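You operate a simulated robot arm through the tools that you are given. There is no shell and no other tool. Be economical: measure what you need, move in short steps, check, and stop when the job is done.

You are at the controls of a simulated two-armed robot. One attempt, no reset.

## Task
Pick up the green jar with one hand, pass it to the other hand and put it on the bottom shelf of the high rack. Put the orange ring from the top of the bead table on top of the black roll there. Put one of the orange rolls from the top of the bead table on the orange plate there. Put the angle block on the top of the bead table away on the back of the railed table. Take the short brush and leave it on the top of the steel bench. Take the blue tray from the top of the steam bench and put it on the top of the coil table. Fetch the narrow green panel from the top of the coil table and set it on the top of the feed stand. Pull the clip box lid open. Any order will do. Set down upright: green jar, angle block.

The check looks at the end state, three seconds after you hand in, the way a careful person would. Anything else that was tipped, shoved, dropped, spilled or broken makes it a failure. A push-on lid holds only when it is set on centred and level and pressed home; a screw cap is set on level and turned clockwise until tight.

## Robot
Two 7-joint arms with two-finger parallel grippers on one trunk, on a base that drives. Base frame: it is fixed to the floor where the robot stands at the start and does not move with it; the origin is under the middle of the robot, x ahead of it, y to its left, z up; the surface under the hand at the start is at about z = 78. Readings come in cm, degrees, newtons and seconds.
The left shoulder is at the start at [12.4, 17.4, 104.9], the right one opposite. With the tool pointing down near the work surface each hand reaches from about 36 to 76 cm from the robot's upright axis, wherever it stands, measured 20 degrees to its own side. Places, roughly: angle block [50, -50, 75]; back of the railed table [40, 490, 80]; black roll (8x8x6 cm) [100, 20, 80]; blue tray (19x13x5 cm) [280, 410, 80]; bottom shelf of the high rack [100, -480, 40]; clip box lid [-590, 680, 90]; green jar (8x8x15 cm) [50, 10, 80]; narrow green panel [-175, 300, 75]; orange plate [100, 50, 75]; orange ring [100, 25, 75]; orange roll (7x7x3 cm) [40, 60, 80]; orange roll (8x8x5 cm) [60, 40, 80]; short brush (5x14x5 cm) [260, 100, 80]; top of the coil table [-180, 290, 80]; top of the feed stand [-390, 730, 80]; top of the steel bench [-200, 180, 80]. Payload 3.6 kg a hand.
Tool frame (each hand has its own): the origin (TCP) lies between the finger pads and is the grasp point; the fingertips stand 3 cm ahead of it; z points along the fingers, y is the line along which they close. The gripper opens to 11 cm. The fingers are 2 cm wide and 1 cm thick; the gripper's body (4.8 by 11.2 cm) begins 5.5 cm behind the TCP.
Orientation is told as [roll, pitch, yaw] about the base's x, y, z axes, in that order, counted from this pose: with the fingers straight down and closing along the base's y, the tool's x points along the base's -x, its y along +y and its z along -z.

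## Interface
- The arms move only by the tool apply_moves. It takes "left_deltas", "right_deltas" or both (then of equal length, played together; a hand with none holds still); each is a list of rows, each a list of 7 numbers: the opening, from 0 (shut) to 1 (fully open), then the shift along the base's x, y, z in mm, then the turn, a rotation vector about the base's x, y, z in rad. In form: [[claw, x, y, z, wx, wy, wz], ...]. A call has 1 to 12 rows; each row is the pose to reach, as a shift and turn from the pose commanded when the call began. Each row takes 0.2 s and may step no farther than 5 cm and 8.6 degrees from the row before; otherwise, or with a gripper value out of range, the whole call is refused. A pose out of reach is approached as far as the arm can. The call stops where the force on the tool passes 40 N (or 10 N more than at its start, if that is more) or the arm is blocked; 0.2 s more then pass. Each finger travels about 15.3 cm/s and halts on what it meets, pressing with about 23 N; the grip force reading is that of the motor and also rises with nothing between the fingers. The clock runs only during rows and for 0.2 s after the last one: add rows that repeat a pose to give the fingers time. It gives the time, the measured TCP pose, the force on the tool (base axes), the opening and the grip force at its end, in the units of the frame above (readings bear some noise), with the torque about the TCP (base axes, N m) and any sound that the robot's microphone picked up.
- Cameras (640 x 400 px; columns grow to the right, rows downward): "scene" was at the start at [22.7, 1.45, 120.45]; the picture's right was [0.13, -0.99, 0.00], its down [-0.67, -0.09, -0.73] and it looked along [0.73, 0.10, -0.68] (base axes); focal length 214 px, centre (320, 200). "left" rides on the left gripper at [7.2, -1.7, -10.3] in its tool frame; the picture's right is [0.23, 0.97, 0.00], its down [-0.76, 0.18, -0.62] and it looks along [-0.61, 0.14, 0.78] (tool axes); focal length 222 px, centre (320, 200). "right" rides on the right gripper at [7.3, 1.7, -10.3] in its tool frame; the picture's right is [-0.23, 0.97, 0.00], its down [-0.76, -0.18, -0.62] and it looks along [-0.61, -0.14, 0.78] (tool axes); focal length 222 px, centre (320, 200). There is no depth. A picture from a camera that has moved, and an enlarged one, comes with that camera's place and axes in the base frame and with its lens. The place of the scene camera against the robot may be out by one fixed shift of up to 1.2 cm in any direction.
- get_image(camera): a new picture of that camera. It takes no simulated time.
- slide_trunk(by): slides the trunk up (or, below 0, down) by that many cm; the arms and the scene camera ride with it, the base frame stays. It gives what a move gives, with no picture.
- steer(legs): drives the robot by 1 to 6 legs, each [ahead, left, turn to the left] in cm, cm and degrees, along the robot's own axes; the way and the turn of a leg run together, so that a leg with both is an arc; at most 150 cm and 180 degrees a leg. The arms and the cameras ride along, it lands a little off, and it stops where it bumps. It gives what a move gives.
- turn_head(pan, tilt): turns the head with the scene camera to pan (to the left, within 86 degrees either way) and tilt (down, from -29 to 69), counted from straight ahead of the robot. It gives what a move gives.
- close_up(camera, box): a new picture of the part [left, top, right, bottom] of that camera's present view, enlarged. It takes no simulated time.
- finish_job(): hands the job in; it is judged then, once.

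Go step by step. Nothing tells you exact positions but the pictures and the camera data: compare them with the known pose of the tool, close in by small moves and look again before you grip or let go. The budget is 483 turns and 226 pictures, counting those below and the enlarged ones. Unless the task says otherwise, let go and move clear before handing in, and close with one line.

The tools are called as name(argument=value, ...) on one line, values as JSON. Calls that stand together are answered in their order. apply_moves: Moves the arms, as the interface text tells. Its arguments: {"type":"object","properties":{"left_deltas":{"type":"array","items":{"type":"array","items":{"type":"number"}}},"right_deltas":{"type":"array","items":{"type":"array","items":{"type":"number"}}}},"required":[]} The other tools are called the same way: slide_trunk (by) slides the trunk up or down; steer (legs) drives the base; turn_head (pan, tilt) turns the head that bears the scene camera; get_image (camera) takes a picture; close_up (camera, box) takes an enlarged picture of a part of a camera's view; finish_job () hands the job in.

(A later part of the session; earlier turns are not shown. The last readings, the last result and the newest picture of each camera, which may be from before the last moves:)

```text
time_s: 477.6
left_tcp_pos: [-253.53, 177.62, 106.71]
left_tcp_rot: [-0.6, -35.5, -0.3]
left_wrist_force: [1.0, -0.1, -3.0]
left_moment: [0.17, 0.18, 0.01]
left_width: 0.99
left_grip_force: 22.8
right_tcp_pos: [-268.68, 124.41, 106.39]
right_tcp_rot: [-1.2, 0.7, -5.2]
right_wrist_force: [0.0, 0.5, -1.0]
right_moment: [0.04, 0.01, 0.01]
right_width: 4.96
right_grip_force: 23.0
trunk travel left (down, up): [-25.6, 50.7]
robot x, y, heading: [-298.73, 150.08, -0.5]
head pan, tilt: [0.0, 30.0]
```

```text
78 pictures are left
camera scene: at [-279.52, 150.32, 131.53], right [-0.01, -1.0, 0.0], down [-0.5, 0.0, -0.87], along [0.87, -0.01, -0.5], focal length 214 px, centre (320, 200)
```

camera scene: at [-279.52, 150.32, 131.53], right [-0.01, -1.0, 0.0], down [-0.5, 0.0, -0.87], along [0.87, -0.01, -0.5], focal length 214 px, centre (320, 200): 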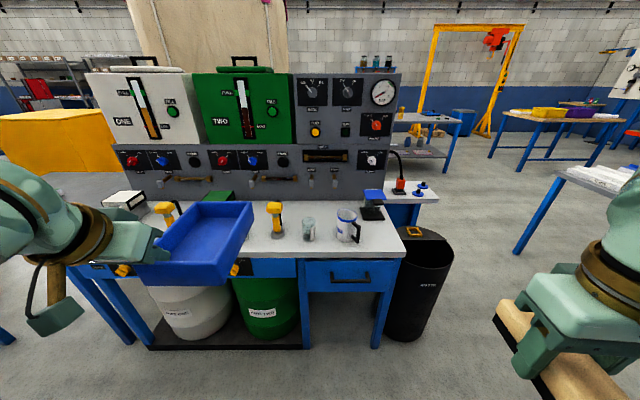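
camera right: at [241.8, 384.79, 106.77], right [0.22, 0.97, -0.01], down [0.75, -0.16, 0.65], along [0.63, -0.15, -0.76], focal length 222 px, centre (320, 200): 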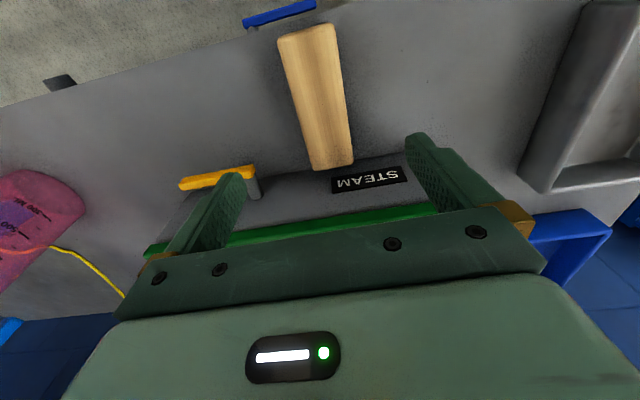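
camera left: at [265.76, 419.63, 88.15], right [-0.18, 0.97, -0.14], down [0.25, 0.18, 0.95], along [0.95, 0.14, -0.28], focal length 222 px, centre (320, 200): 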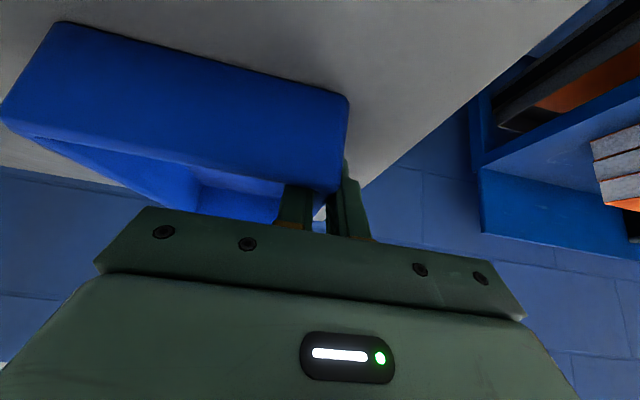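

Good view: there's a free spot right of the mug near the bench's right end (≈[−218,127]). I'll raise/retract the tray, drive closer and check with the right hand camera.

apply_moves(left_deltas=[[0, -30, 10, 25, 0, 0, 0], [0, -60, 20, 50, 0, 0, 0], [0, -80, 30, 70, 0, 0, 0]], right_deltas=[[0, 0, 0, 0, 0, 0, 0.04], [0, 0, 0, 0, 0, 0, 0.09], [0, 0, 0, 0, 0, 0, 0.09]])

steer(legs=[[34, 0, 0]])

get_image(camera="right")

turn_head(pan=-10, tilt=45)

get_image(camera="scene")

```text
time_s: 478.4
left_tcp_pos: [-261.47, 180.78, 114.34]
left_tcp_rot: [-0.6, -35.4, -0.4]
left_wrist_force: [-0.4, 0.1, -2.8]
left_moment: [0.14, 0.2, 0.02]
left_width: 0.98
left_grip_force: 23.0
right_tcp_pos: [-268.65, 124.51, 106.33]
right_tcp_rot: [-1.3, 0.7, -0.1]
right_wrist_force: [-0.8, -0.3, -0.4]
right_moment: [-0.02, -0.01, 0.0]
right_width: 4.97
right_grip_force: 23.0
trunk travel left (down, up): [-25.6, 50.7]
robot x, y, heading: [-298.38, 150.28, -0.3]
head pan, tilt: [0.0, 30.0]
```

```text
time_s: 480.6
left_tcp_pos: [-227.76, 179.85, 114.17]
left_tcp_rot: [-0.4, -35.4, -1.0]
left_wrist_force: [-0.5, -0.4, -2.5]
left_moment: [0.18, 0.2, 0.0]
left_width: 0.99
left_grip_force: 22.8
right_tcp_pos: [-235.52, 123.77, 106.3]
right_tcp_rot: [-1.2, 0.8, -0.8]
right_wrist_force: [-0.4, 0.4, -0.7]
right_moment: [-0.02, 0.03, 0.0]
right_width: 4.98
right_grip_force: 23.6
trunk travel left (down, up): [-25.6, 50.7]
robot x, y, heading: [-265.36, 149.58, -1.1]
head pan, tilt: [0.0, 30.0]
```

```text
77 pictures are left
camera right: at [-242.53, 125.71, 116.61], right [0.24, 0.97, -0.02], down [0.77, -0.17, 0.62], along [0.59, -0.17, -0.79], focal length 222 px, centre (320, 200)
```

right: 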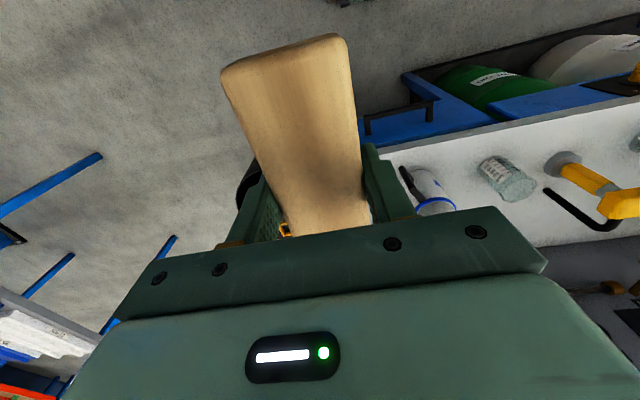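

```text
time_s: 481.3
left_tcp_pos: [-227.79, 179.9, 114.42]
left_tcp_rot: [-0.6, -35.5, -1.0]
left_wrist_force: [-1.2, 0.2, -2.7]
left_moment: [0.21, 0.16, -0.02]
left_width: 1.0
left_grip_force: 23.1
right_tcp_pos: [-235.69, 123.66, 106.33]
right_tcp_rot: [-1.2, 0.7, -0.8]
right_wrist_force: [1.2, -0.2, -1.1]
right_moment: [0.0, 0.02, -0.02]
right_width: 4.99
right_grip_force: 23.0
trunk travel left (down, up): [-25.6, 50.7]
robot x, y, heading: [-265.33, 149.27, -1.0]
head pan, tilt: [-10.0, 45.0]
```

```text
76 pictures are left
camera scene: at [-247.37, 148.28, 129.27], right [-0.19, -0.98, 0.0], down [-0.69, 0.14, -0.71], along [0.69, -0.14, -0.71], focal length 214 px, centre (320, 200)
```

scene: 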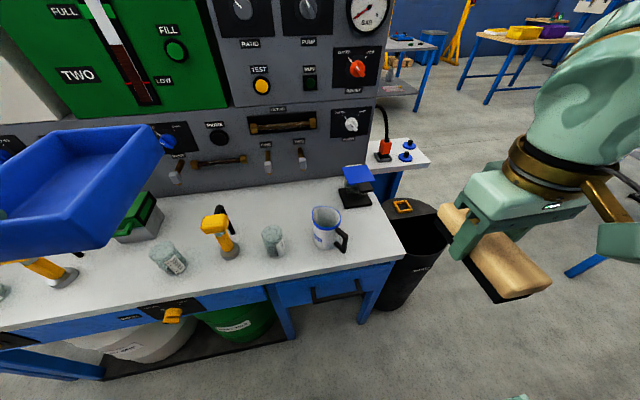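

Free front-right corner: x −223…−206, y 121–134. I'll bring the brush to [−214.5,127] and lower to z≈88, then check.

apply_moves(right_deltas=[[0, 45, 8, 0, 0, 0, 0], [0, 90, 16, 0, 0, 0, 0], [0, 135, 24, 0, 0, 0, 0], [0, 180, 33, 0, 0, 0, 0], [0, 212, 33, -30, 0, 0, 0], [0, 212, 33, -75, 0, 0, 0], [0, 212, 33, -120, 0, 0, 0], [0, 212, 33, -160, 0, 0, 0], [0, 212, 33, -185, 0, 0, 0]])

get_image(camera="scene")

get_image(camera="right")

```text
time_s: 483.3
left_tcp_pos: [-227.78, 179.9, 114.23]
left_tcp_rot: [-0.6, -35.3, -0.9]
left_wrist_force: [0.4, -0.1, -3.2]
left_moment: [0.19, 0.17, -0.02]
left_width: 0.98
left_grip_force: 22.5
right_tcp_pos: [-214.68, 126.79, 87.62]
right_tcp_rot: [-1.3, 0.8, -0.8]
right_wrist_force: [0.4, 0.3, -0.7]
right_moment: [0.01, -0.02, 0.0]
right_width: 4.96
right_grip_force: 23.1
trunk travel left (down, up): [-25.6, 50.7]
robot x, y, heading: [-265.22, 149.75, -1.2]
head pan, tilt: [-10.0, 45.0]
```

```text
75 pictures are left
camera scene: at [-247.31, 148.28, 129.26], right [-0.19, -0.98, 0.0], down [-0.69, 0.14, -0.71], along [0.69, -0.14, -0.71], focal length 214 px, centre (320, 200)
```

scene: 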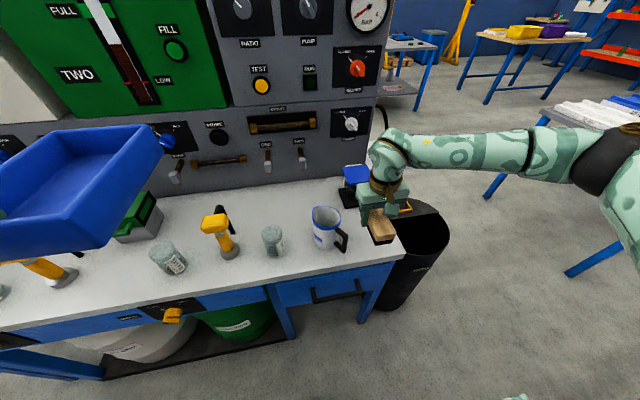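

```text
74 pictures are left
camera right: at [-221.59, 128.82, 97.97], right [0.24, 0.97, -0.02], down [0.77, -0.17, 0.62], along [0.59, -0.17, -0.79], focal length 222 px, centre (320, 200)
```

right: 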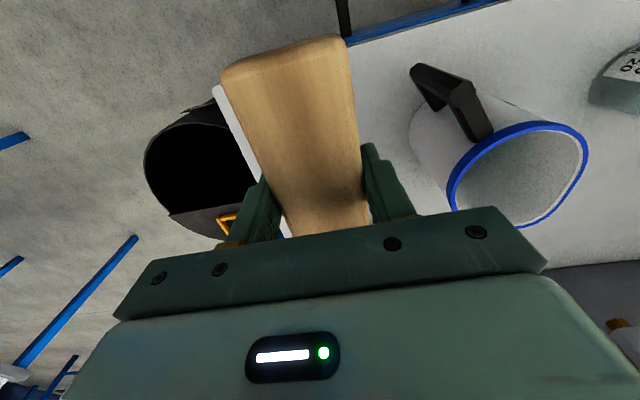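

Brush should sit 2.5 cm deeper. Shift forward and lower to contact.

apply_moves(right_deltas=[[0, 25, 2, 0, 0, 0, 0], [0, 25, 2, -25, 0, 0, 0], [0, 25, 2, -38, 0, 0, 0], [0, 25, 2, -44, 0, 0, 0], [0, 25, 2, -49, 0, 0, 0], [0, 25, 2, -54, 0, 0, 0]])

```text
time_s: 484.7
left_tcp_pos: [-227.81, 179.86, 114.39]
left_tcp_rot: [-0.5, -35.4, -1.0]
left_wrist_force: [-0.3, -0.4, -3.2]
left_moment: [0.15, 0.19, -0.05]
left_width: 0.99
left_grip_force: 23.2
right_tcp_pos: [-211.89, 127.23, 82.17]
right_tcp_rot: [-1.2, 0.7, -0.8]
right_wrist_force: [0.7, -0.2, -0.7]
right_moment: [-0.02, -0.01, 0.0]
right_width: 4.98
right_grip_force: 22.6
trunk travel left (down, up): [-25.6, 50.7]
robot x, y, heading: [-265.37, 149.16, -1.3]
head pan, tilt: [-10.0, 45.0]
```

apply_moves(right_deltas=[[0, 0, 0, -5, 0, 0, 0], [0, 0, 0, -9, 0, 0, 0], [0, 0, 0, -13, 0, 0, 0], [0, 0, 0, -17, 0, 0, 0], [0, 0, 0, -21, 0, 0, 0]])

```text
time_s: 485.9
left_tcp_pos: [-227.85, 179.93, 114.28]
left_tcp_rot: [-0.5, -35.4, -1.0]
left_wrist_force: [0.0, -0.4, -2.4]
left_moment: [0.18, 0.17, 0.0]
left_width: 0.96
left_grip_force: 23.1
right_tcp_pos: [-211.99, 127.12, 80.08]
right_tcp_rot: [-1.2, 0.9, -0.8]
right_wrist_force: [-0.2, -0.4, -1.0]
right_moment: [0.0, -0.01, -0.02]
right_width: 4.97
right_grip_force: 23.0
trunk travel left (down, up): [-25.6, 50.7]
robot x, y, heading: [-265.22, 149.96, -1.2]
head pan, tilt: [-10.0, 45.0]
```

No contact yet; continue down.

apply_moves(right_deltas=[[0, 0, 0, -5, 0, 0, 0], [0, 0, 0, -10, 0, 0, 0], [0, 0, 0, -14, 0, 0, 0], [0, 0, 0, -18, 0, 0, 0], [0, 0, 0, -22, 0, 0, 0], [0, 0, 0, -26, 0, 0, 0]])

close_up(camera="scene", box=[300, 140, 460, 260])

```text
time_s: 487.3
left_tcp_pos: [-228.15, 179.94, 114.52]
left_tcp_rot: [-0.5, -35.6, -0.9]
left_wrist_force: [-1.0, 0.0, -1.8]
left_moment: [0.15, 0.2, -0.04]
left_width: 0.97
left_grip_force: 22.8
right_tcp_pos: [-211.96, 127.27, 78.07]
right_tcp_rot: [-1.1, 0.3, -0.7]
right_wrist_force: [-0.5, -5.7, 37.3]
right_moment: [0.87, 0.37, 0.19]
right_width: 4.96
right_grip_force: 22.6
trunk travel left (down, up): [-25.6, 50.7]
robot x, y, heading: [-265.06, 150.04, -0.9]
head pan, tilt: [-10.0, 45.0]
```

```text
3.33 times, centred on (380, 200) of scene
camera zoom: at [-247.74, 148.34, 129.37], right [-0.19, -0.98, 0.0], down [-0.69, 0.14, -0.71], along [0.7, -0.14, -0.71], focal length 715 px, centre (120, 200)
```

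zoom: 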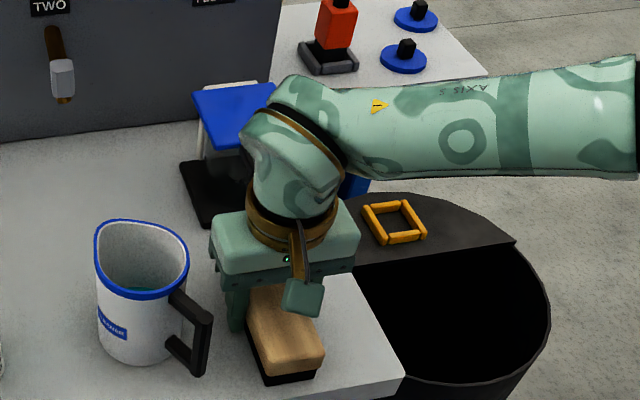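

Brush is on the bench. Release and lift straight up, then retract.

apply_moves(right_deltas=[[0, 0, 0, 3, 0, 0, 0], [0.5, 0, 0, 3, 0, 0, 0], [0.62, 0, 0, 3, 0, 0, 0], [0.62, 0, 0, 3, 0, 0, 0], [0.62, 0, 0, 40, 0, 0, 0], [0.62, 0, 0, 85, 0, 0, 0], [0.62, 0, 0, 130, 0, 0, 0], [0.62, 0, 0, 175, 0, 0, 0], [0.62, -30, 0, 210, 0, 0, 0], [0.62, -75, 0, 220, 0, 0, 0], [0.62, -120, 0, 220, 0, 0, 0]])

get_image(camera="scene")

```text
time_s: 489.7
left_tcp_pos: [-227.9, 179.9, 114.44]
left_tcp_rot: [-0.5, -35.4, -1.1]
left_wrist_force: [0.4, -0.7, -3.0]
left_moment: [0.16, 0.21, 0.01]
left_width: 0.96
left_grip_force: 23.2
right_tcp_pos: [-224.38, 127.13, 99.58]
right_tcp_rot: [-1.2, 0.7, -0.8]
right_wrist_force: [-0.5, -0.1, 0.6]
right_moment: [-0.03, 0.02, 0.0]
right_width: 6.84
right_grip_force: 0.0
trunk travel left (down, up): [-25.6, 50.7]
robot x, y, heading: [-265.45, 149.72, -1.2]
head pan, tilt: [-10.0, 45.0]
```

```text
72 pictures are left
camera scene: at [-247.44, 148.25, 129.28], right [-0.19, -0.98, 0.0], down [-0.69, 0.14, -0.71], along [0.69, -0.14, -0.71], focal length 214 px, centre (320, 200)
```

scene: 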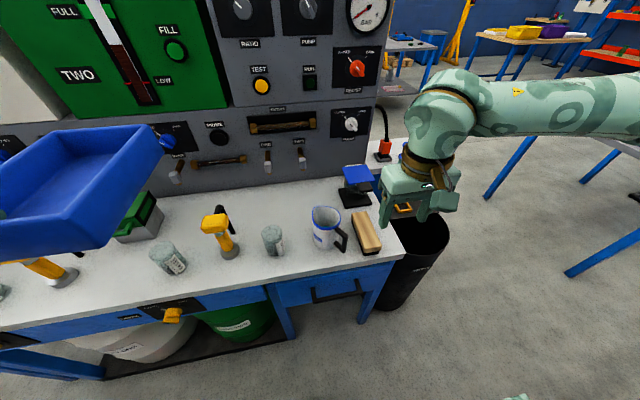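

Brush delivered. Now to the coil table (≈[−180,290]): back off, strafe north and look.

steer(legs=[[-36, 0, 1], [0, 125, 0]])

turn_head(pan=5, tilt=25)

get_image(camera="scene")

```text
time_s: 498.1
left_tcp_pos: [-265.25, 308.22, 114.34]
left_tcp_rot: [-0.6, -35.4, 0.3]
left_wrist_force: [0.1, 0.0, -2.5]
left_moment: [0.17, 0.17, 0.02]
left_width: 0.99
left_grip_force: 23.8
right_tcp_pos: [-260.51, 255.48, 99.58]
right_tcp_rot: [-1.2, 0.7, 0.4]
right_wrist_force: [0.7, 0.9, 0.1]
right_moment: [-0.03, 0.01, 0.0]
right_width: 6.81
right_grip_force: 0.1
trunk travel left (down, up): [-25.6, 50.7]
robot x, y, heading: [-301.86, 277.21, 0.3]
head pan, tilt: [-10.0, 45.0]
```

```text
time_s: 498.9
left_tcp_pos: [-265.23, 308.27, 114.35]
left_tcp_rot: [-0.4, -35.4, 0.2]
left_wrist_force: [0.3, 0.0, -2.9]
left_moment: [0.16, 0.2, 0.02]
left_width: 0.95
left_grip_force: 22.9
right_tcp_pos: [-260.34, 255.56, 99.5]
right_tcp_rot: [-1.2, 0.7, 0.4]
right_wrist_force: [0.2, 0.5, 0.1]
right_moment: [-0.02, 0.02, 0.01]
right_width: 6.86
right_grip_force: 0.2
trunk travel left (down, up): [-25.6, 50.7]
robot x, y, heading: [-301.84, 276.87, -0.1]
head pan, tilt: [5.0, 25.0]
```

```text
71 pictures are left
camera scene: at [-282.97, 278.33, 132.32], right [0.09, -1.0, 0.0], down [-0.42, -0.04, -0.91], along [0.9, 0.08, -0.42], focal length 214 px, centre (320, 200)
```

scene: 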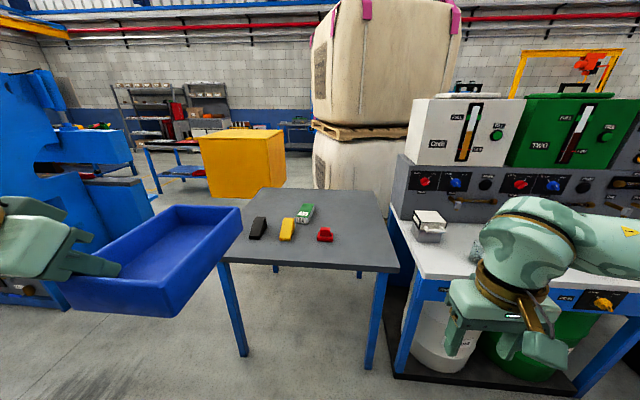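

Coil table: objects black, yellow, green (the panel) and red; the right part (y 257–279) is free for the tray. I'll tuck the right hand, and drive to [−257,254].

apply_moves(right_deltas=[[0.62, -40, 0, 20, 0, 0, 0], [0.62, -80, 0, 40, 0, 0, 0], [0.62, -110, 0, 60, 0, 0, 0]])

steer(legs=[[0, -22, 0], [44, 0, 0]])

turn_head(pan=15, tilt=45)

get_image(camera="scene")

```text
time_s: 499.7
left_tcp_pos: [-265.4, 308.2, 114.4]
left_tcp_rot: [-0.6, -35.3, 0.2]
left_wrist_force: [0.2, -0.2, -2.7]
left_moment: [0.17, 0.19, 0.01]
left_width: 0.96
left_grip_force: 22.9
right_tcp_pos: [-271.54, 255.4, 105.42]
right_tcp_rot: [-1.2, 0.8, 0.3]
right_wrist_force: [-0.1, 0.5, -0.1]
right_moment: [0.0, 0.0, -0.01]
right_width: 6.85
right_grip_force: 0.0
trunk travel left (down, up): [-25.6, 50.7]
robot x, y, heading: [-302.22, 277.1, 0.3]
head pan, tilt: [5.0, 25.0]
```

```text
time_s: 503.7
left_tcp_pos: [-220.23, 287.17, 114.35]
left_tcp_rot: [-0.4, -35.4, 0.3]
left_wrist_force: [-0.2, -0.4, -1.7]
left_moment: [0.22, 0.16, 0.01]
left_width: 0.99
left_grip_force: 22.8
right_tcp_pos: [-226.23, 234.28, 105.34]
right_tcp_rot: [-1.1, 0.8, 0.6]
right_wrist_force: [0.2, -0.5, -0.7]
right_moment: [0.03, 0.03, -0.03]
right_width: 6.85
right_grip_force: 0.1
trunk travel left (down, up): [-25.6, 50.7]
robot x, y, heading: [-257.21, 255.94, 0.4]
head pan, tilt: [5.0, 25.0]
```

```text
time_s: 504.5
left_tcp_pos: [-220.32, 287.08, 114.25]
left_tcp_rot: [-0.6, -35.4, 0.4]
left_wrist_force: [-0.1, 0.1, -2.5]
left_moment: [0.19, 0.21, 0.03]
left_width: 0.96
left_grip_force: 22.9
right_tcp_pos: [-226.32, 234.29, 105.3]
right_tcp_rot: [-1.2, 0.8, 0.6]
right_wrist_force: [-0.2, 0.4, -0.3]
right_moment: [-0.01, 0.01, 0.0]
right_width: 6.84
right_grip_force: 0.1
trunk travel left (down, up): [-25.6, 50.7]
robot x, y, heading: [-257.12, 255.84, 0.4]
head pan, tilt: [15.0, 45.0]
```

```text
70 pictures are left
camera scene: at [-239.21, 258.44, 129.27], right [0.26, -0.96, 0.0], down [-0.68, -0.19, -0.71], along [0.68, 0.19, -0.71], focal length 214 px, centre (320, 200)
```

scene: 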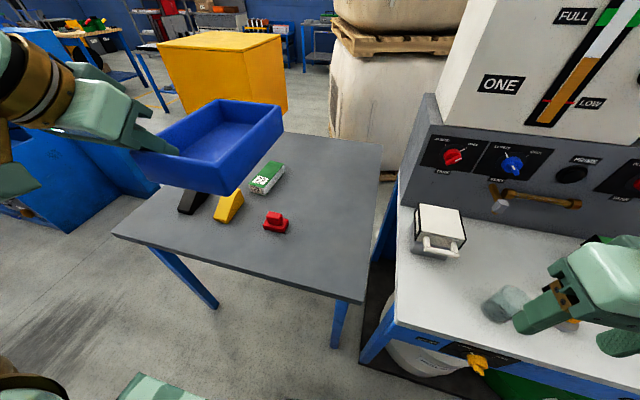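

I'll bring the tray to the free area: TCP to ≈[−202,273], lower to z≈92 and look.

apply_moves(left_deltas=[[0, 25, -25, -20, 0, 0, 0], [0, 50, -50, -40, 0, 0, 0], [0, 75, -75, -60, 0, 0, 0], [0, 100, -100, -80, 0, 0, 0], [0, 125, -120, -110, 0, 0, 0], [0, 150, -142, -140, 0, 0, 0], [0, 183, -142, -170, 0, 0, 0], [0, 183, -142, -210, 0, 0, 0]])

get_image(camera="scene")

```text
time_s: 506.3
left_tcp_pos: [-201.86, 272.56, 93.18]
left_tcp_rot: [-0.6, -35.5, 0.4]
left_wrist_force: [0.4, 0.3, -2.6]
left_moment: [0.17, 0.19, -0.02]
left_width: 0.99
left_grip_force: 22.8
right_tcp_pos: [-226.31, 234.33, 105.32]
right_tcp_rot: [-1.2, 0.8, 0.6]
right_wrist_force: [-0.2, 0.0, -0.9]
right_moment: [0.01, -0.01, 0.01]
right_width: 6.83
right_grip_force: 0.1
trunk travel left (down, up): [-25.6, 50.7]
robot x, y, heading: [-256.97, 255.93, 0.2]
head pan, tilt: [15.0, 45.0]
```

```text
69 pictures are left
camera scene: at [-239.15, 258.44, 129.26], right [0.26, -0.96, 0.0], down [-0.68, -0.19, -0.71], along [0.68, 0.19, -0.71], focal length 214 px, centre (320, 200)
```

scene: 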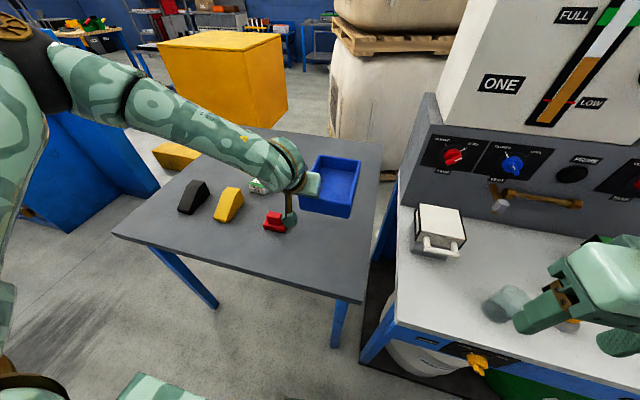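

Good. Lower to contact.

apply_moves(left_deltas=[[0, 0, 0, -40, 0, 0, 0], [0, 0, 0, -75, 0, 0, 0], [0, 0, 0, -90, 0, 0, 0], [0, 0, 0, -97, 0, 0, 0], [0, 0, 0, -104, 0, 0, 0], [0, 0, 0, -111, 0, 0, 0], [0, 0, 0, -117, 0, 0, 0], [0, 0, 0, -123, 0, 0, 0], [0, 0, 0, -129, 0, 0, 0]])

close_up(camera="scene", box=[220, 120, 400, 250])

```text
time_s: 508.3
left_tcp_pos: [-202.83, 275.12, 83.08]
left_tcp_rot: [-0.5, -35.5, 0.3]
left_wrist_force: [-1.0, 0.7, -2.9]
left_moment: [0.19, 0.19, 0.0]
left_width: 0.99
left_grip_force: 23.6
left hand out of reach, approached as far as the arm can: row 2, 3, 4, 5, 6, 7, 8, 9
right_tcp_pos: [-226.33, 234.31, 105.32]
right_tcp_rot: [-1.2, 0.7, 0.7]
right_wrist_force: [-0.4, -0.2, 0.2]
right_moment: [-0.03, 0.0, 0.02]
right_width: 6.82
right_grip_force: 0.0
trunk travel left (down, up): [-25.6, 50.7]
robot x, y, heading: [-256.91, 256.19, 0.3]
head pan, tilt: [15.0, 45.0]
```

```text
3.08 times, centred on (310, 185) of scene
camera zoom: at [-239.18, 258.44, 129.26], right [0.26, -0.96, 0.0], down [-0.68, -0.19, -0.71], along [0.68, 0.19, -0.71], focal length 660 px, centre (351, 246)
```

zoom: 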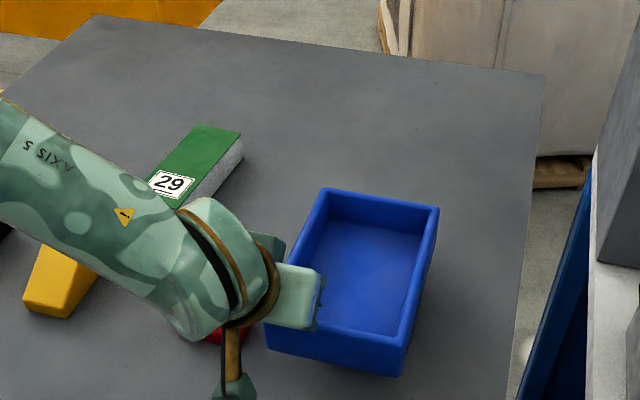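

Nearly down but at the reach limit and drifted toward the red piece. Shift the base 3.5 cm right, then lower by trunk until contact.

steer(legs=[[0, -3.5, 0]])

slide_trunk(by=-4)

close_up(camera="scene", box=[220, 120, 400, 250])

```text
time_s: 509.2
left_tcp_pos: [-202.67, 271.5, 83.18]
left_tcp_rot: [-0.5, -35.4, 0.4]
left_wrist_force: [-0.2, -1.4, -3.5]
left_moment: [0.16, 0.17, -0.01]
left_width: 0.99
left_grip_force: 22.8
right_tcp_pos: [-226.3, 230.6, 105.35]
right_tcp_rot: [-1.1, 0.7, 0.7]
right_wrist_force: [-0.3, -0.2, -0.7]
right_moment: [0.02, 0.03, 0.0]
right_width: 6.85
right_grip_force: 0.0
trunk travel left (down, up): [-25.6, 50.7]
robot x, y, heading: [-256.86, 252.31, 0.3]
head pan, tilt: [15.0, 45.0]
```

```text
time_s: 510.0
left_tcp_pos: [-202.8, 271.64, 79.12]
left_tcp_rot: [-0.6, -35.3, 0.4]
left_wrist_force: [0.6, 0.3, -2.2]
left_moment: [0.15, 0.22, 0.0]
left_width: 1.0
left_grip_force: 23.3
right_tcp_pos: [-225.25, 230.8, 100.6]
right_tcp_rot: [-1.2, 2.9, 0.6]
right_wrist_force: [0.4, -0.1, -0.7]
right_moment: [-0.03, 0.0, 0.0]
right_width: 6.83
right_grip_force: 0.1
trunk travel left (down, up): [-21.6, 54.7]
robot x, y, heading: [-256.71, 252.38, 0.1]
head pan, tilt: [15.0, 45.0]
```

```text
3.08 times, centred on (310, 185) of scene
camera zoom: at [-237.17, 254.94, 125.12], right [0.26, -0.96, 0.0], down [-0.68, -0.19, -0.71], along [0.68, 0.19, -0.71], focal length 660 px, centre (351, 246)
```

zoom: 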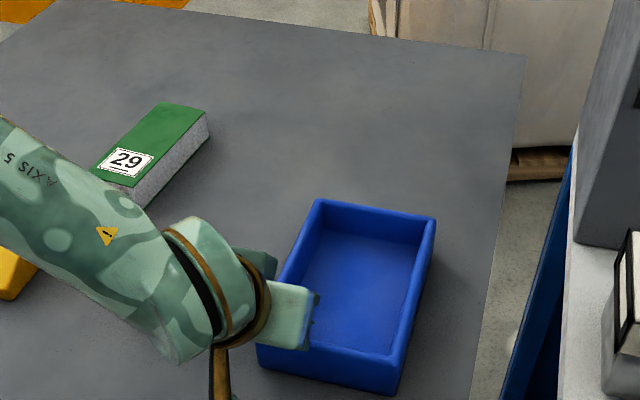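

Still no contact. Lower more.

slide_trunk(by=-2.5)

get_image(camera="left")

```text
time_s: 510.4
left_tcp_pos: [-202.35, 271.62, 78.98]
left_tcp_rot: [-0.5, -36.2, 0.3]
left_wrist_force: [-4.8, -0.4, 14.8]
left_moment: [0.26, -0.14, 0.06]
left_width: 0.95
left_grip_force: 22.6
right_tcp_pos: [-225.15, 230.82, 99.96]
right_tcp_rot: [-1.3, 3.1, 0.5]
right_wrist_force: [0.2, 0.2, -0.6]
right_moment: [-0.01, 0.0, -0.03]
right_width: 6.84
right_grip_force: 0.1
trunk travel left (down, up): [-20.9, 55.4]
robot x, y, heading: [-257.06, 252.7, 0.4]
head pan, tilt: [15.0, 45.0]
stopped: the force on the tool passed its limit at 59 N (the readings are from after the stop); the commanded pose is now the measured one
```

```text
66 pictures are left
camera left: at [-214.31, 269.78, 83.05], right [-0.18, 0.97, -0.14], down [0.25, 0.19, 0.95], along [0.95, 0.14, -0.27], focal length 222 px, centre (320, 200)
```

left: 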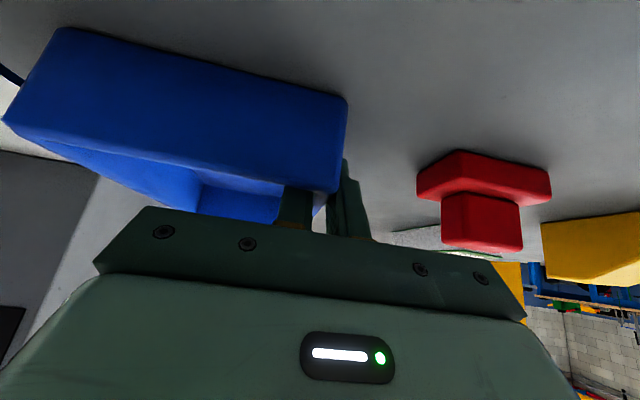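

Tray rests on the table. Open and withdraw along the finger axis.

apply_moves(left_deltas=[[0.2, 0, 0, 2, 0, 0, 0], [0.35, 0, 0, 2, 0, 0, 0], [0.35, 0, 0, 2, 0, 0, 0], [0.35, -15, 0, 25, 0, 0, 0], [0.35, -35, 0, 55, 0, 0, 0], [0.35, -60, 0, 90, 0, 0, 0], [0.35, -85, 0, 125, 0, 0, 0], [0.35, -100, 0, 170, 0, 0, 0]])

get_image(camera="scene")

```text
time_s: 512.2
left_tcp_pos: [-211.66, 271.55, 95.77]
left_tcp_rot: [-0.7, -35.9, 0.3]
left_wrist_force: [-0.2, -0.6, 0.2]
left_moment: [-0.01, -0.03, 0.02]
left_width: 3.81
left_grip_force: 0.0
left hand out of reach, approached as far as the arm can: row 8
right_tcp_pos: [-225.17, 230.79, 99.76]
right_tcp_rot: [-1.2, 3.1, 0.6]
right_wrist_force: [-0.3, 0.4, 0.2]
right_moment: [0.0, 0.03, 0.01]
right_width: 6.82
right_grip_force: 0.0
trunk travel left (down, up): [-20.9, 55.4]
robot x, y, heading: [-256.56, 252.38, 0.2]
head pan, tilt: [15.0, 45.0]
```

```text
65 pictures are left
camera scene: at [-236.93, 254.95, 124.4], right [0.27, -0.96, 0.0], down [-0.68, -0.19, -0.71], along [0.68, 0.19, -0.71], focal length 214 px, centre (320, 200)
```

scene: 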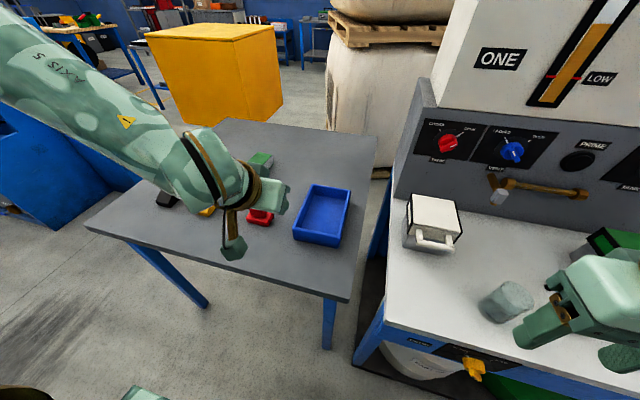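

Tray delivered. The green panel (≈[−181,295], long axis along x) is better reached from the table's north side; I'll retract and look there.

apply_moves(left_deltas=[[0.35, -25, 10, 30, 0, 0, 0], [0.35, -50, 20, 60, 0, 0.1, 0], [0.5, -70, 30, 80, 0, 0.2, 0]])

steer(legs=[[-45, 0, 0], [0, 60, 0]])

turn_head(pan=50, tilt=20)

get_image(camera="scene")

```text
time_s: 513.0
left_tcp_pos: [-217.81, 274.6, 104.02]
left_tcp_rot: [-0.5, -24.5, 0.2]
left_wrist_force: [0.2, -0.4, 0.3]
left_moment: [-0.04, -0.01, 0.0]
left_width: 5.49
left_grip_force: 0.0
left hand out of reach, approached as far as the arm can: row 1, 2, 3
right_tcp_pos: [-225.13, 230.82, 99.88]
right_tcp_rot: [-1.2, 3.2, 0.5]
right_wrist_force: [0.2, -0.4, -0.5]
right_moment: [-0.02, -0.05, 0.01]
right_width: 6.82
right_grip_force: 0.0
trunk travel left (down, up): [-20.9, 55.4]
robot x, y, heading: [-257.12, 252.45, 0.4]
head pan, tilt: [15.0, 45.0]
```

```text
time_s: 518.7
left_tcp_pos: [-263.95, 335.24, 104.03]
left_tcp_rot: [-0.4, -24.3, 1.2]
left_wrist_force: [0.1, 0.4, 0.4]
left_moment: [-0.01, 0.02, 0.0]
left_width: 5.49
left_grip_force: 0.1
right_tcp_pos: [-270.6, 291.46, 99.83]
right_tcp_rot: [-1.2, 3.3, 1.4]
right_wrist_force: [-0.5, 0.2, 0.3]
right_moment: [-0.03, 0.03, 0.01]
right_width: 6.82
right_grip_force: 0.2
trunk travel left (down, up): [-20.9, 55.4]
robot x, y, heading: [-302.6, 312.78, 1.2]
head pan, tilt: [15.0, 45.0]
```

```text
time_s: 519.7
left_tcp_pos: [-263.9, 335.24, 104.02]
left_tcp_rot: [-0.5, -24.4, 1.2]
left_wrist_force: [-0.5, -0.1, -0.7]
left_moment: [-0.02, 0.01, -0.02]
left_width: 5.48
left_grip_force: 0.1
right_tcp_pos: [-270.66, 291.36, 99.79]
right_tcp_rot: [-1.2, 3.2, 1.5]
right_wrist_force: [0.4, -0.1, 0.5]
right_moment: [0.0, -0.02, 0.02]
right_width: 6.84
right_grip_force: 0.0
trunk travel left (down, up): [-20.9, 55.4]
robot x, y, heading: [-302.61, 312.5, 1.4]
head pan, tilt: [50.0, 20.0]
```

```text
64 pictures are left
camera scene: at [-284.74, 320.32, 128.24], right [0.78, -0.63, 0.0], down [-0.22, -0.27, -0.94], along [0.59, 0.73, -0.34], focal length 214 px, centre (320, 200)
```

scene: 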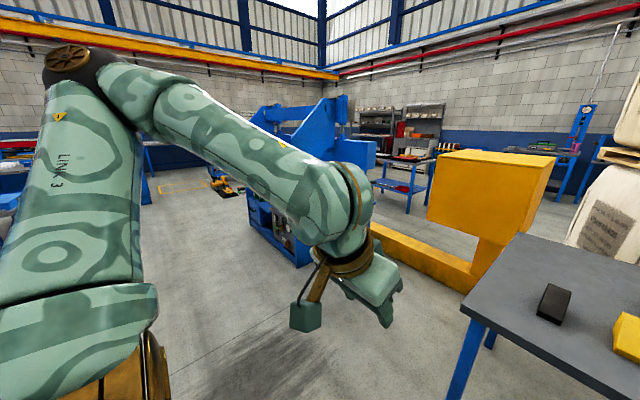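

Free floor north of the table. I'll level and yaw the left hand by 90°, then drive to [−207,356] facing −y.

apply_moves(left_deltas=[[1, 0, 0, 5, 0, 0.107, 0], [1, 0, 0, 10, 0, 0.213, 0], [1, 0, 0, 10, 0, 0.32, 0], [1, 0, 0, 10, 0, 0.425, 0]])

apply_moves(left_deltas=[[1, 0, 0, 0, 0, 0, 0.131], [1, 0, 0, 0, 0, 0, 0.262], [1, 0, 0, 0, 0, 0, 0.393], [1, 0, 0, 0, 0, 0, 0.524], [1, 0, 0, 0, 0, 0, 0.655], [1, 0, 0, 0, 0, 0, 0.786], [1, 0, 0, 0, 0, 0, 0.917], [1, 0, 0, 0, 0, 0, 1.047], [1, 0, 0, 0, 0, 0, 1.178], [1, 0, 0, 0, 0, 0, 1.309], [1, 0, 0, 0, 0, 0, 1.44], [1, 0, 0, 0, 0, 0, 1.571]])

steer(legs=[[0, 62, 0], [0, 0, -91.3], [0, 92, 0]])

turn_head(pan=10, tilt=40)

get_image(camera="scene")

```text
time_s: 520.7
left_tcp_pos: [-263.88, 335.16, 105.01]
left_tcp_rot: [0.0, 0.0, 1.1]
left_wrist_force: [0.9, -0.1, 0.4]
left_moment: [0.02, 0.01, -0.02]
left_width: 11.0
left_grip_force: 0.0
right_tcp_pos: [-270.59, 291.46, 99.86]
right_tcp_rot: [-1.2, 3.1, 1.5]
right_wrist_force: [0.0, 0.7, -0.5]
right_moment: [-0.02, -0.02, 0.01]
right_width: 6.81
right_grip_force: 0.1
trunk travel left (down, up): [-20.9, 55.4]
robot x, y, heading: [-302.84, 312.19, 1.6]
head pan, tilt: [50.0, 20.0]
```

```text
time_s: 523.3
left_tcp_pos: [-263.84, 335.26, 104.95]
left_tcp_rot: [-0.1, -0.1, 91.1]
left_wrist_force: [0.0, 0.7, -0.2]
left_moment: [-0.01, -0.01, 0.0]
left_width: 11.01
left_grip_force: 0.2
right_tcp_pos: [-270.66, 291.41, 99.92]
right_tcp_rot: [-1.2, 3.2, 1.6]
right_wrist_force: [0.8, -0.3, -0.1]
right_moment: [-0.03, 0.01, 0.0]
right_width: 6.81
right_grip_force: 0.1
trunk travel left (down, up): [-20.9, 55.4]
robot x, y, heading: [-302.77, 312.23, 1.0]
head pan, tilt: [50.0, 20.0]
```

```text
time_s: 534.9
left_tcp_pos: [-188.15, 342.67, 105.02]
left_tcp_rot: [0.0, -0.1, 4.2]
left_wrist_force: [0.1, -0.6, -0.3]
left_moment: [-0.04, -0.02, 0.03]
left_width: 10.97
left_grip_force: 0.0
right_tcp_pos: [-232.33, 347.08, 99.88]
right_tcp_rot: [-1.1, 3.2, -85.4]
right_wrist_force: [-0.4, -0.1, 0.6]
right_moment: [-0.01, 0.02, -0.01]
right_width: 6.82
right_grip_force: 0.0
trunk travel left (down, up): [-20.9, 55.4]
robot x, y, heading: [-213.12, 380.44, -85.6]
head pan, tilt: [50.0, 20.0]
```

```text
time_s: 536.0
left_tcp_pos: [-188.36, 342.76, 105.03]
left_tcp_rot: [-0.1, -0.1, 4.2]
left_wrist_force: [-0.5, -0.5, -0.7]
left_moment: [0.02, -0.01, -0.02]
left_width: 11.02
left_grip_force: 0.0
right_tcp_pos: [-232.38, 347.03, 99.88]
right_tcp_rot: [-1.3, 3.2, -85.5]
right_wrist_force: [-0.6, -0.1, 0.3]
right_moment: [0.0, -0.03, -0.03]
right_width: 6.82
right_grip_force: 0.1
trunk travel left (down, up): [-20.9, 55.4]
robot x, y, heading: [-212.87, 380.23, -86.0]
head pan, tilt: [10.0, 40.0]
```

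```text
63 pictures are left
camera scene: at [-210.06, 360.24, 125.1], right [-0.97, -0.25, 0.0], down [-0.16, 0.62, -0.77], along [0.19, -0.74, -0.64], focal length 214 px, centre (320, 200)
```

scene: 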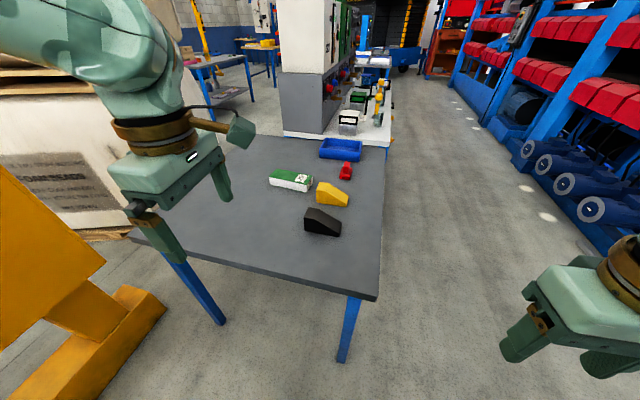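

Panel confirmed at ≈[−181,296]. I'll straighten, drive to the table's north edge and test the reach.

steer(legs=[[0, 0, -4.1], [18, 0, 0]])

apply_moves(left_deltas=[[1, 10, -45, -10, 0, 0, 0], [1, 15, -90, -20, 0, 0, 0], [1, 15, -135, -40, 0, 0, 0], [1, 15, -175, -60, 0, 0, 0], [1, 15, -215, -80, 0, 0, 0], [1, 15, -255, -100, 0, 0, 0], [1, 15, -285, -120, 0, 0, 0]])

get_image(camera="scene")

```text
time_s: 537.9
left_tcp_pos: [-190.85, 322.72, 104.97]
left_tcp_rot: [0.1, -0.1, 0.2]
left_wrist_force: [0.8, -0.4, -0.4]
left_moment: [-0.03, -0.04, -0.01]
left_width: 11.0
left_grip_force: 0.0
right_tcp_pos: [-234.6, 330.15, 99.8]
right_tcp_rot: [-1.2, 3.3, -89.4]
right_wrist_force: [-0.9, -0.4, 0.8]
right_moment: [0.01, -0.03, 0.0]
right_width: 6.81
right_grip_force: 0.1
trunk travel left (down, up): [-20.9, 55.4]
robot x, y, heading: [-212.83, 362.21, -89.6]
head pan, tilt: [10.0, 40.0]
```

```text
time_s: 539.5
left_tcp_pos: [-186.94, 298.57, 92.87]
left_tcp_rot: [0.0, -0.1, 0.2]
left_wrist_force: [-0.2, 0.6, 0.5]
left_moment: [0.0, 0.03, 0.01]
left_width: 11.01
left_grip_force: 0.0
left hand out of reach, approached as far as the arm can: row 6, 7
right_tcp_pos: [-234.59, 330.28, 99.75]
right_tcp_rot: [-1.2, 3.2, -89.4]
right_wrist_force: [-0.1, -1.1, 0.2]
right_moment: [-0.02, -0.01, -0.02]
right_width: 6.82
right_grip_force: 0.1
trunk travel left (down, up): [-20.9, 55.4]
robot x, y, heading: [-212.86, 362.28, -89.8]
head pan, tilt: [10.0, 40.0]
```

```text
62 pictures are left
camera scene: at [-211.39, 341.77, 125.09], right [-0.98, -0.18, 0.0], down [-0.12, 0.63, -0.77], along [0.14, -0.75, -0.64], focal length 214 px, centre (320, 200)
```

scene: 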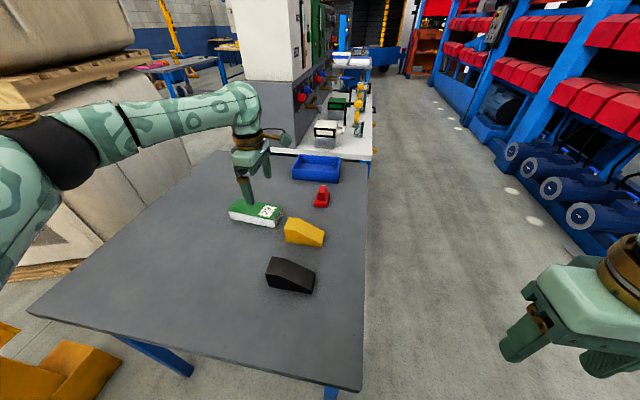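

It reaches to y≈298.6. Let me check the hand camera and continue lower and forward.

apply_moves(left_deltas=[[1, 20, -10, -20, 0, 0, 0], [1, 45, -25, -40, 0, 0, 0]])

get_image(camera="left")

```text
time_s: 540.1
left_tcp_pos: [-182.43, 296.97, 89.57]
left_tcp_rot: [-0.1, 0.0, 0.3]
left_wrist_force: [-0.3, 0.2, -0.1]
left_moment: [0.02, 0.01, 0.01]
left_width: 11.02
left_grip_force: 0.1
left hand out of reach, approached as far as the arm can: row 2
right_tcp_pos: [-234.61, 330.32, 99.89]
right_tcp_rot: [-1.2, 3.1, -89.3]
right_wrist_force: [0.6, -0.4, 1.1]
right_moment: [-0.01, -0.02, -0.01]
right_width: 6.8
right_grip_force: 0.0
trunk travel left (down, up): [-20.9, 55.4]
robot x, y, heading: [-212.81, 362.17, -89.8]
head pan, tilt: [10.0, 40.0]
```

```text
61 pictures are left
camera left: at [-189.42, 295.11, 99.72], right [-0.23, 0.97, 0.0], down [0.76, 0.18, 0.62], along [0.61, 0.14, -0.78], focal length 222 px, centre (320, 200)
```

left: 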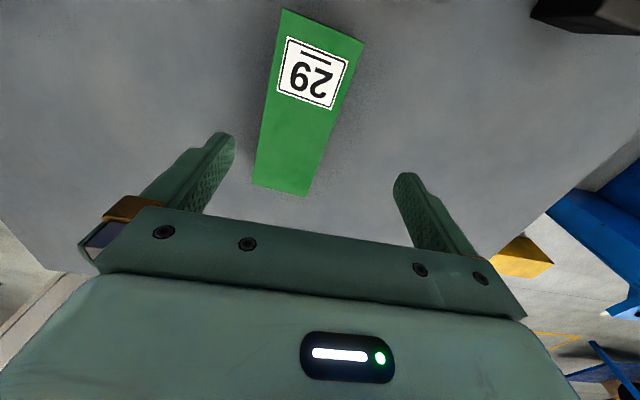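

Need ~2 cm more in −y. I'll creep the base 2 cm ahead and then lower over the panel.

steer(legs=[[2, 0, 0]])

apply_moves(left_deltas=[[1, 10, 0, -30, 0, 0, 0], [1, 10, 0, -60, 0, 0, 0], [1, 10, 0, -85, 0, 0, 0]])

get_image(camera="left")

```text
time_s: 540.9
left_tcp_pos: [-182.33, 294.89, 89.46]
left_tcp_rot: [0.0, -0.1, 0.3]
left_wrist_force: [-0.5, -0.6, -0.4]
left_moment: [0.02, -0.02, 0.0]
left_width: 11.02
left_grip_force: 0.1
right_tcp_pos: [-234.57, 328.1, 99.8]
right_tcp_rot: [-1.2, 3.2, -89.4]
right_wrist_force: [-0.3, -0.6, -0.1]
right_moment: [0.08, 0.0, 0.01]
right_width: 6.84
right_grip_force: 0.0
trunk travel left (down, up): [-20.9, 55.4]
robot x, y, heading: [-212.61, 360.28, -89.8]
head pan, tilt: [10.0, 40.0]
```

```text
time_s: 541.7
left_tcp_pos: [-180.76, 296.69, 81.78]
left_tcp_rot: [-0.1, 0.0, 0.2]
left_wrist_force: [-0.2, 0.2, -0.6]
left_moment: [0.0, 0.0, 0.0]
left_width: 11.01
left_grip_force: 0.0
left hand out of reach, approached as far as the arm can: row 2, 3
right_tcp_pos: [-234.43, 328.36, 99.93]
right_tcp_rot: [-1.2, 3.3, -89.4]
right_wrist_force: [-0.2, 1.3, 1.1]
right_moment: [0.01, 0.03, -0.02]
right_width: 6.83
right_grip_force: 0.1
trunk travel left (down, up): [-20.9, 55.4]
robot x, y, heading: [-213.16, 360.15, -89.8]
head pan, tilt: [10.0, 40.0]
```

```text
60 pictures are left
camera left: at [-187.89, 294.87, 91.96], right [-0.23, 0.97, 0.0], down [0.76, 0.18, 0.62], along [0.61, 0.14, -0.78], focal length 222 px, centre (320, 200)
```

left: 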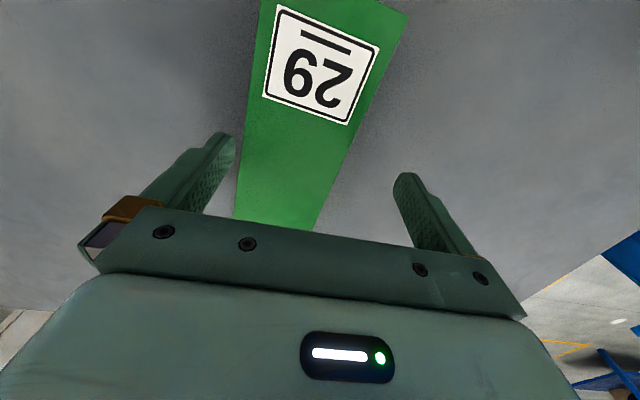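

I'll gain the last 1.5 cm by turning the base 2.7° clockwise, then lower by trunk.

steer(legs=[[0, 0, -2.9]])

slide_trunk(by=-3.6)

get_image(camera="left")

```text
time_s: 542.5
left_tcp_pos: [-184.16, 295.13, 81.63]
left_tcp_rot: [-0.1, -0.1, -2.7]
left_wrist_force: [-0.6, 0.5, 0.4]
left_moment: [0.0, 0.01, 0.02]
left_width: 10.98
left_grip_force: 0.1
right_tcp_pos: [-236.21, 329.53, 99.83]
right_tcp_rot: [-1.2, 3.2, -92.2]
right_wrist_force: [-0.4, 0.5, 0.5]
right_moment: [0.0, 0.0, 0.01]
right_width: 6.84
right_grip_force: 0.2
trunk travel left (down, up): [-20.9, 55.4]
robot x, y, heading: [-212.95, 360.09, -92.8]
head pan, tilt: [10.0, 40.0]
```

```text
time_s: 543.3
left_tcp_pos: [-183.97, 295.24, 78.07]
left_tcp_rot: [0.0, 0.0, -2.7]
left_wrist_force: [0.1, -0.1, -0.4]
left_moment: [-0.01, 0.0, -0.02]
left_width: 11.01
left_grip_force: 0.0
right_tcp_pos: [-236.19, 328.29, 95.42]
right_tcp_rot: [-1.1, 5.6, -92.3]
right_wrist_force: [-0.5, -0.1, 0.9]
right_moment: [-0.04, 0.01, 0.01]
right_width: 6.84
right_grip_force: 0.1
trunk travel left (down, up): [-17.3, 59.0]
robot x, y, heading: [-212.96, 360.19, -92.6]
head pan, tilt: [10.0, 40.0]
```

```text
59 pictures are left
camera left: at [-191.24, 293.74, 88.33], right [-0.18, 0.98, 0.0], down [0.77, 0.14, 0.62], along [0.61, 0.11, -0.78], focal length 222 px, centre (320, 200)
```

left: 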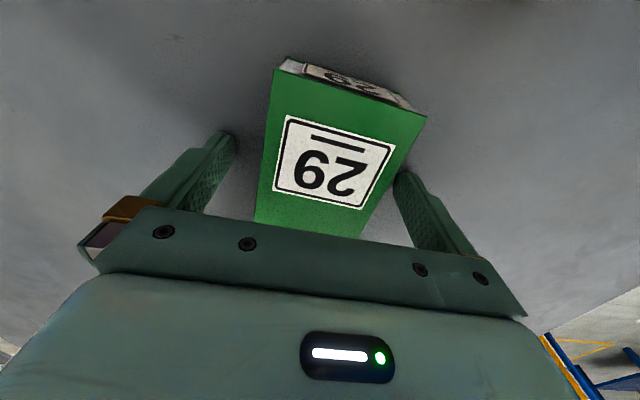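

Centred over the panel. Close, lift and draw back.

apply_moves(left_deltas=[[0.5, 0, 0, 0, 0, 0, 0], [0, 0, 0, 0, 0, 0, 0], [0, 0, 0, 0, 0, 0, 0], [0, 0, 0, 0, 0, 0, 0], [0, 0, 3, 20, 0, 0, 0], [0, 0, 15, 50, 0, 0, 0], [0, 0, 35, 85, 0, 0, 0], [0, 0, 60, 120, 0, 0, 0], [0, 0, 90, 150, 0, 0, 0]])

get_image(camera="left")

```text
time_s: 545.3
left_tcp_pos: [-184.15, 304.1, 93.5]
left_tcp_rot: [-0.1, -0.2, -2.7]
left_wrist_force: [-0.4, 1.0, 0.2]
left_moment: [0.0, 0.03, -0.01]
left_width: 6.53
left_grip_force: 22.9
right_tcp_pos: [-236.29, 328.36, 95.42]
right_tcp_rot: [-1.2, 5.4, -92.3]
right_wrist_force: [0.3, 0.1, -0.1]
right_moment: [-0.03, 0.02, 0.05]
right_width: 6.81
right_grip_force: 0.0
trunk travel left (down, up): [-17.3, 59.0]
robot x, y, heading: [-213.09, 360.24, -92.7]
head pan, tilt: [10.0, 40.0]
```

```text
58 pictures are left
camera left: at [-191.36, 302.69, 103.74], right [-0.18, 0.98, 0.0], down [0.77, 0.14, 0.62], along [0.61, 0.11, -0.78], focal length 222 px, centre (320, 200)
```

left: 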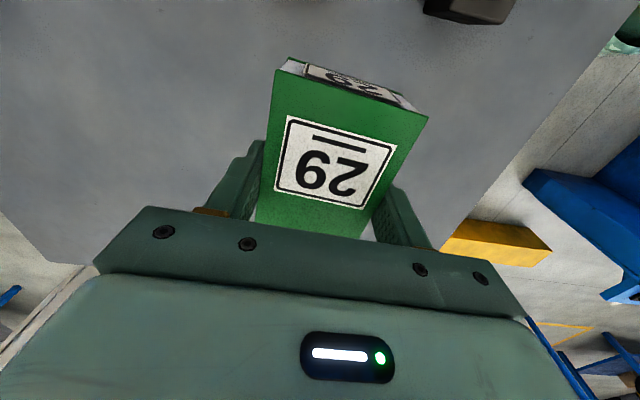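

Panel held. I'll raise it, move off to [−270,395], turn to face +y and look for the feed stand.

apply_moves(left_deltas=[[0, 0, 40, 20, 0, 0, 0], [0, 0, 80, 50, 0, 0, 0], [0, 0, 110, 80, 0, 0, 0]])

steer(legs=[[-32, 0, 0], [0, -60, 0], [0, 0, -177]])

turn_head(pan=10, tilt=10)

get_image(camera="scene")

```text
time_s: 546.1
left_tcp_pos: [-184.06, 315.14, 101.28]
left_tcp_rot: [-0.2, 0.1, -2.8]
left_wrist_force: [1.0, 0.5, -0.8]
left_moment: [0.01, 0.02, 0.01]
left_width: 6.49
left_grip_force: 23.2
right_tcp_pos: [-236.16, 328.46, 95.45]
right_tcp_rot: [-1.2, 5.5, -92.3]
right_wrist_force: [0.6, 0.4, 0.0]
right_moment: [-0.04, -0.02, -0.02]
right_width: 6.79
right_grip_force: 0.0
trunk travel left (down, up): [-17.3, 59.0]
robot x, y, heading: [-213.02, 360.2, -92.8]
head pan, tilt: [10.0, 40.0]
```

```text
time_s: 558.5
left_tcp_pos: [-298.86, 439.79, 101.11]
left_tcp_rot: [-0.2, 0.1, 176.5]
left_wrist_force: [-0.4, -0.6, -0.6]
left_moment: [0.01, -0.05, 0.03]
left_width: 6.47
left_grip_force: 22.9
right_tcp_pos: [-247.09, 425.69, 95.33]
right_tcp_rot: [-1.2, 5.5, 86.9]
right_wrist_force: [-0.5, -0.6, 0.5]
right_moment: [0.0, 0.02, 0.02]
right_width: 6.8
right_grip_force: 0.0
trunk travel left (down, up): [-17.3, 59.0]
robot x, y, heading: [-270.78, 394.55, 86.5]
head pan, tilt: [10.0, 40.0]
```

```text
time_s: 559.5
left_tcp_pos: [-298.71, 439.81, 101.35]
left_tcp_rot: [-0.2, 0.0, 176.5]
left_wrist_force: [-0.2, -0.3, -0.8]
left_moment: [0.01, -0.04, -0.01]
left_width: 6.44
left_grip_force: 23.1
right_tcp_pos: [-246.95, 425.73, 95.43]
right_tcp_rot: [-1.2, 5.5, 86.9]
right_wrist_force: [0.1, -1.0, 0.4]
right_moment: [-0.04, -0.01, -0.02]
right_width: 6.83
right_grip_force: 0.0
trunk travel left (down, up): [-17.3, 59.0]
robot x, y, heading: [-270.82, 394.5, 86.7]
head pan, tilt: [10.0, 10.0]
```

```text
57 pictures are left
camera scene: at [-270.87, 418.06, 126.08], right [0.99, 0.12, 0.0], down [0.02, -0.17, -0.98], along [-0.11, 0.98, -0.18], focal length 214 px, centre (320, 200)
```

scene: 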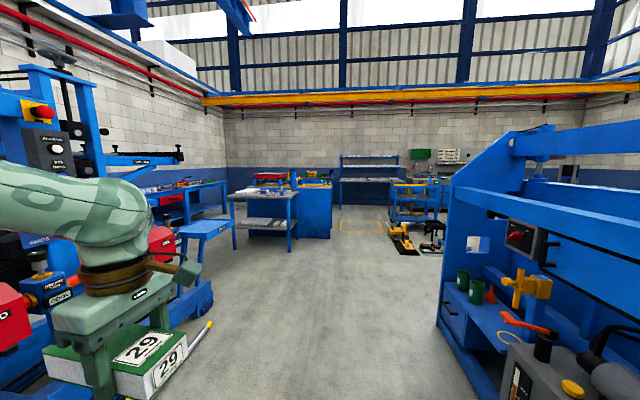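

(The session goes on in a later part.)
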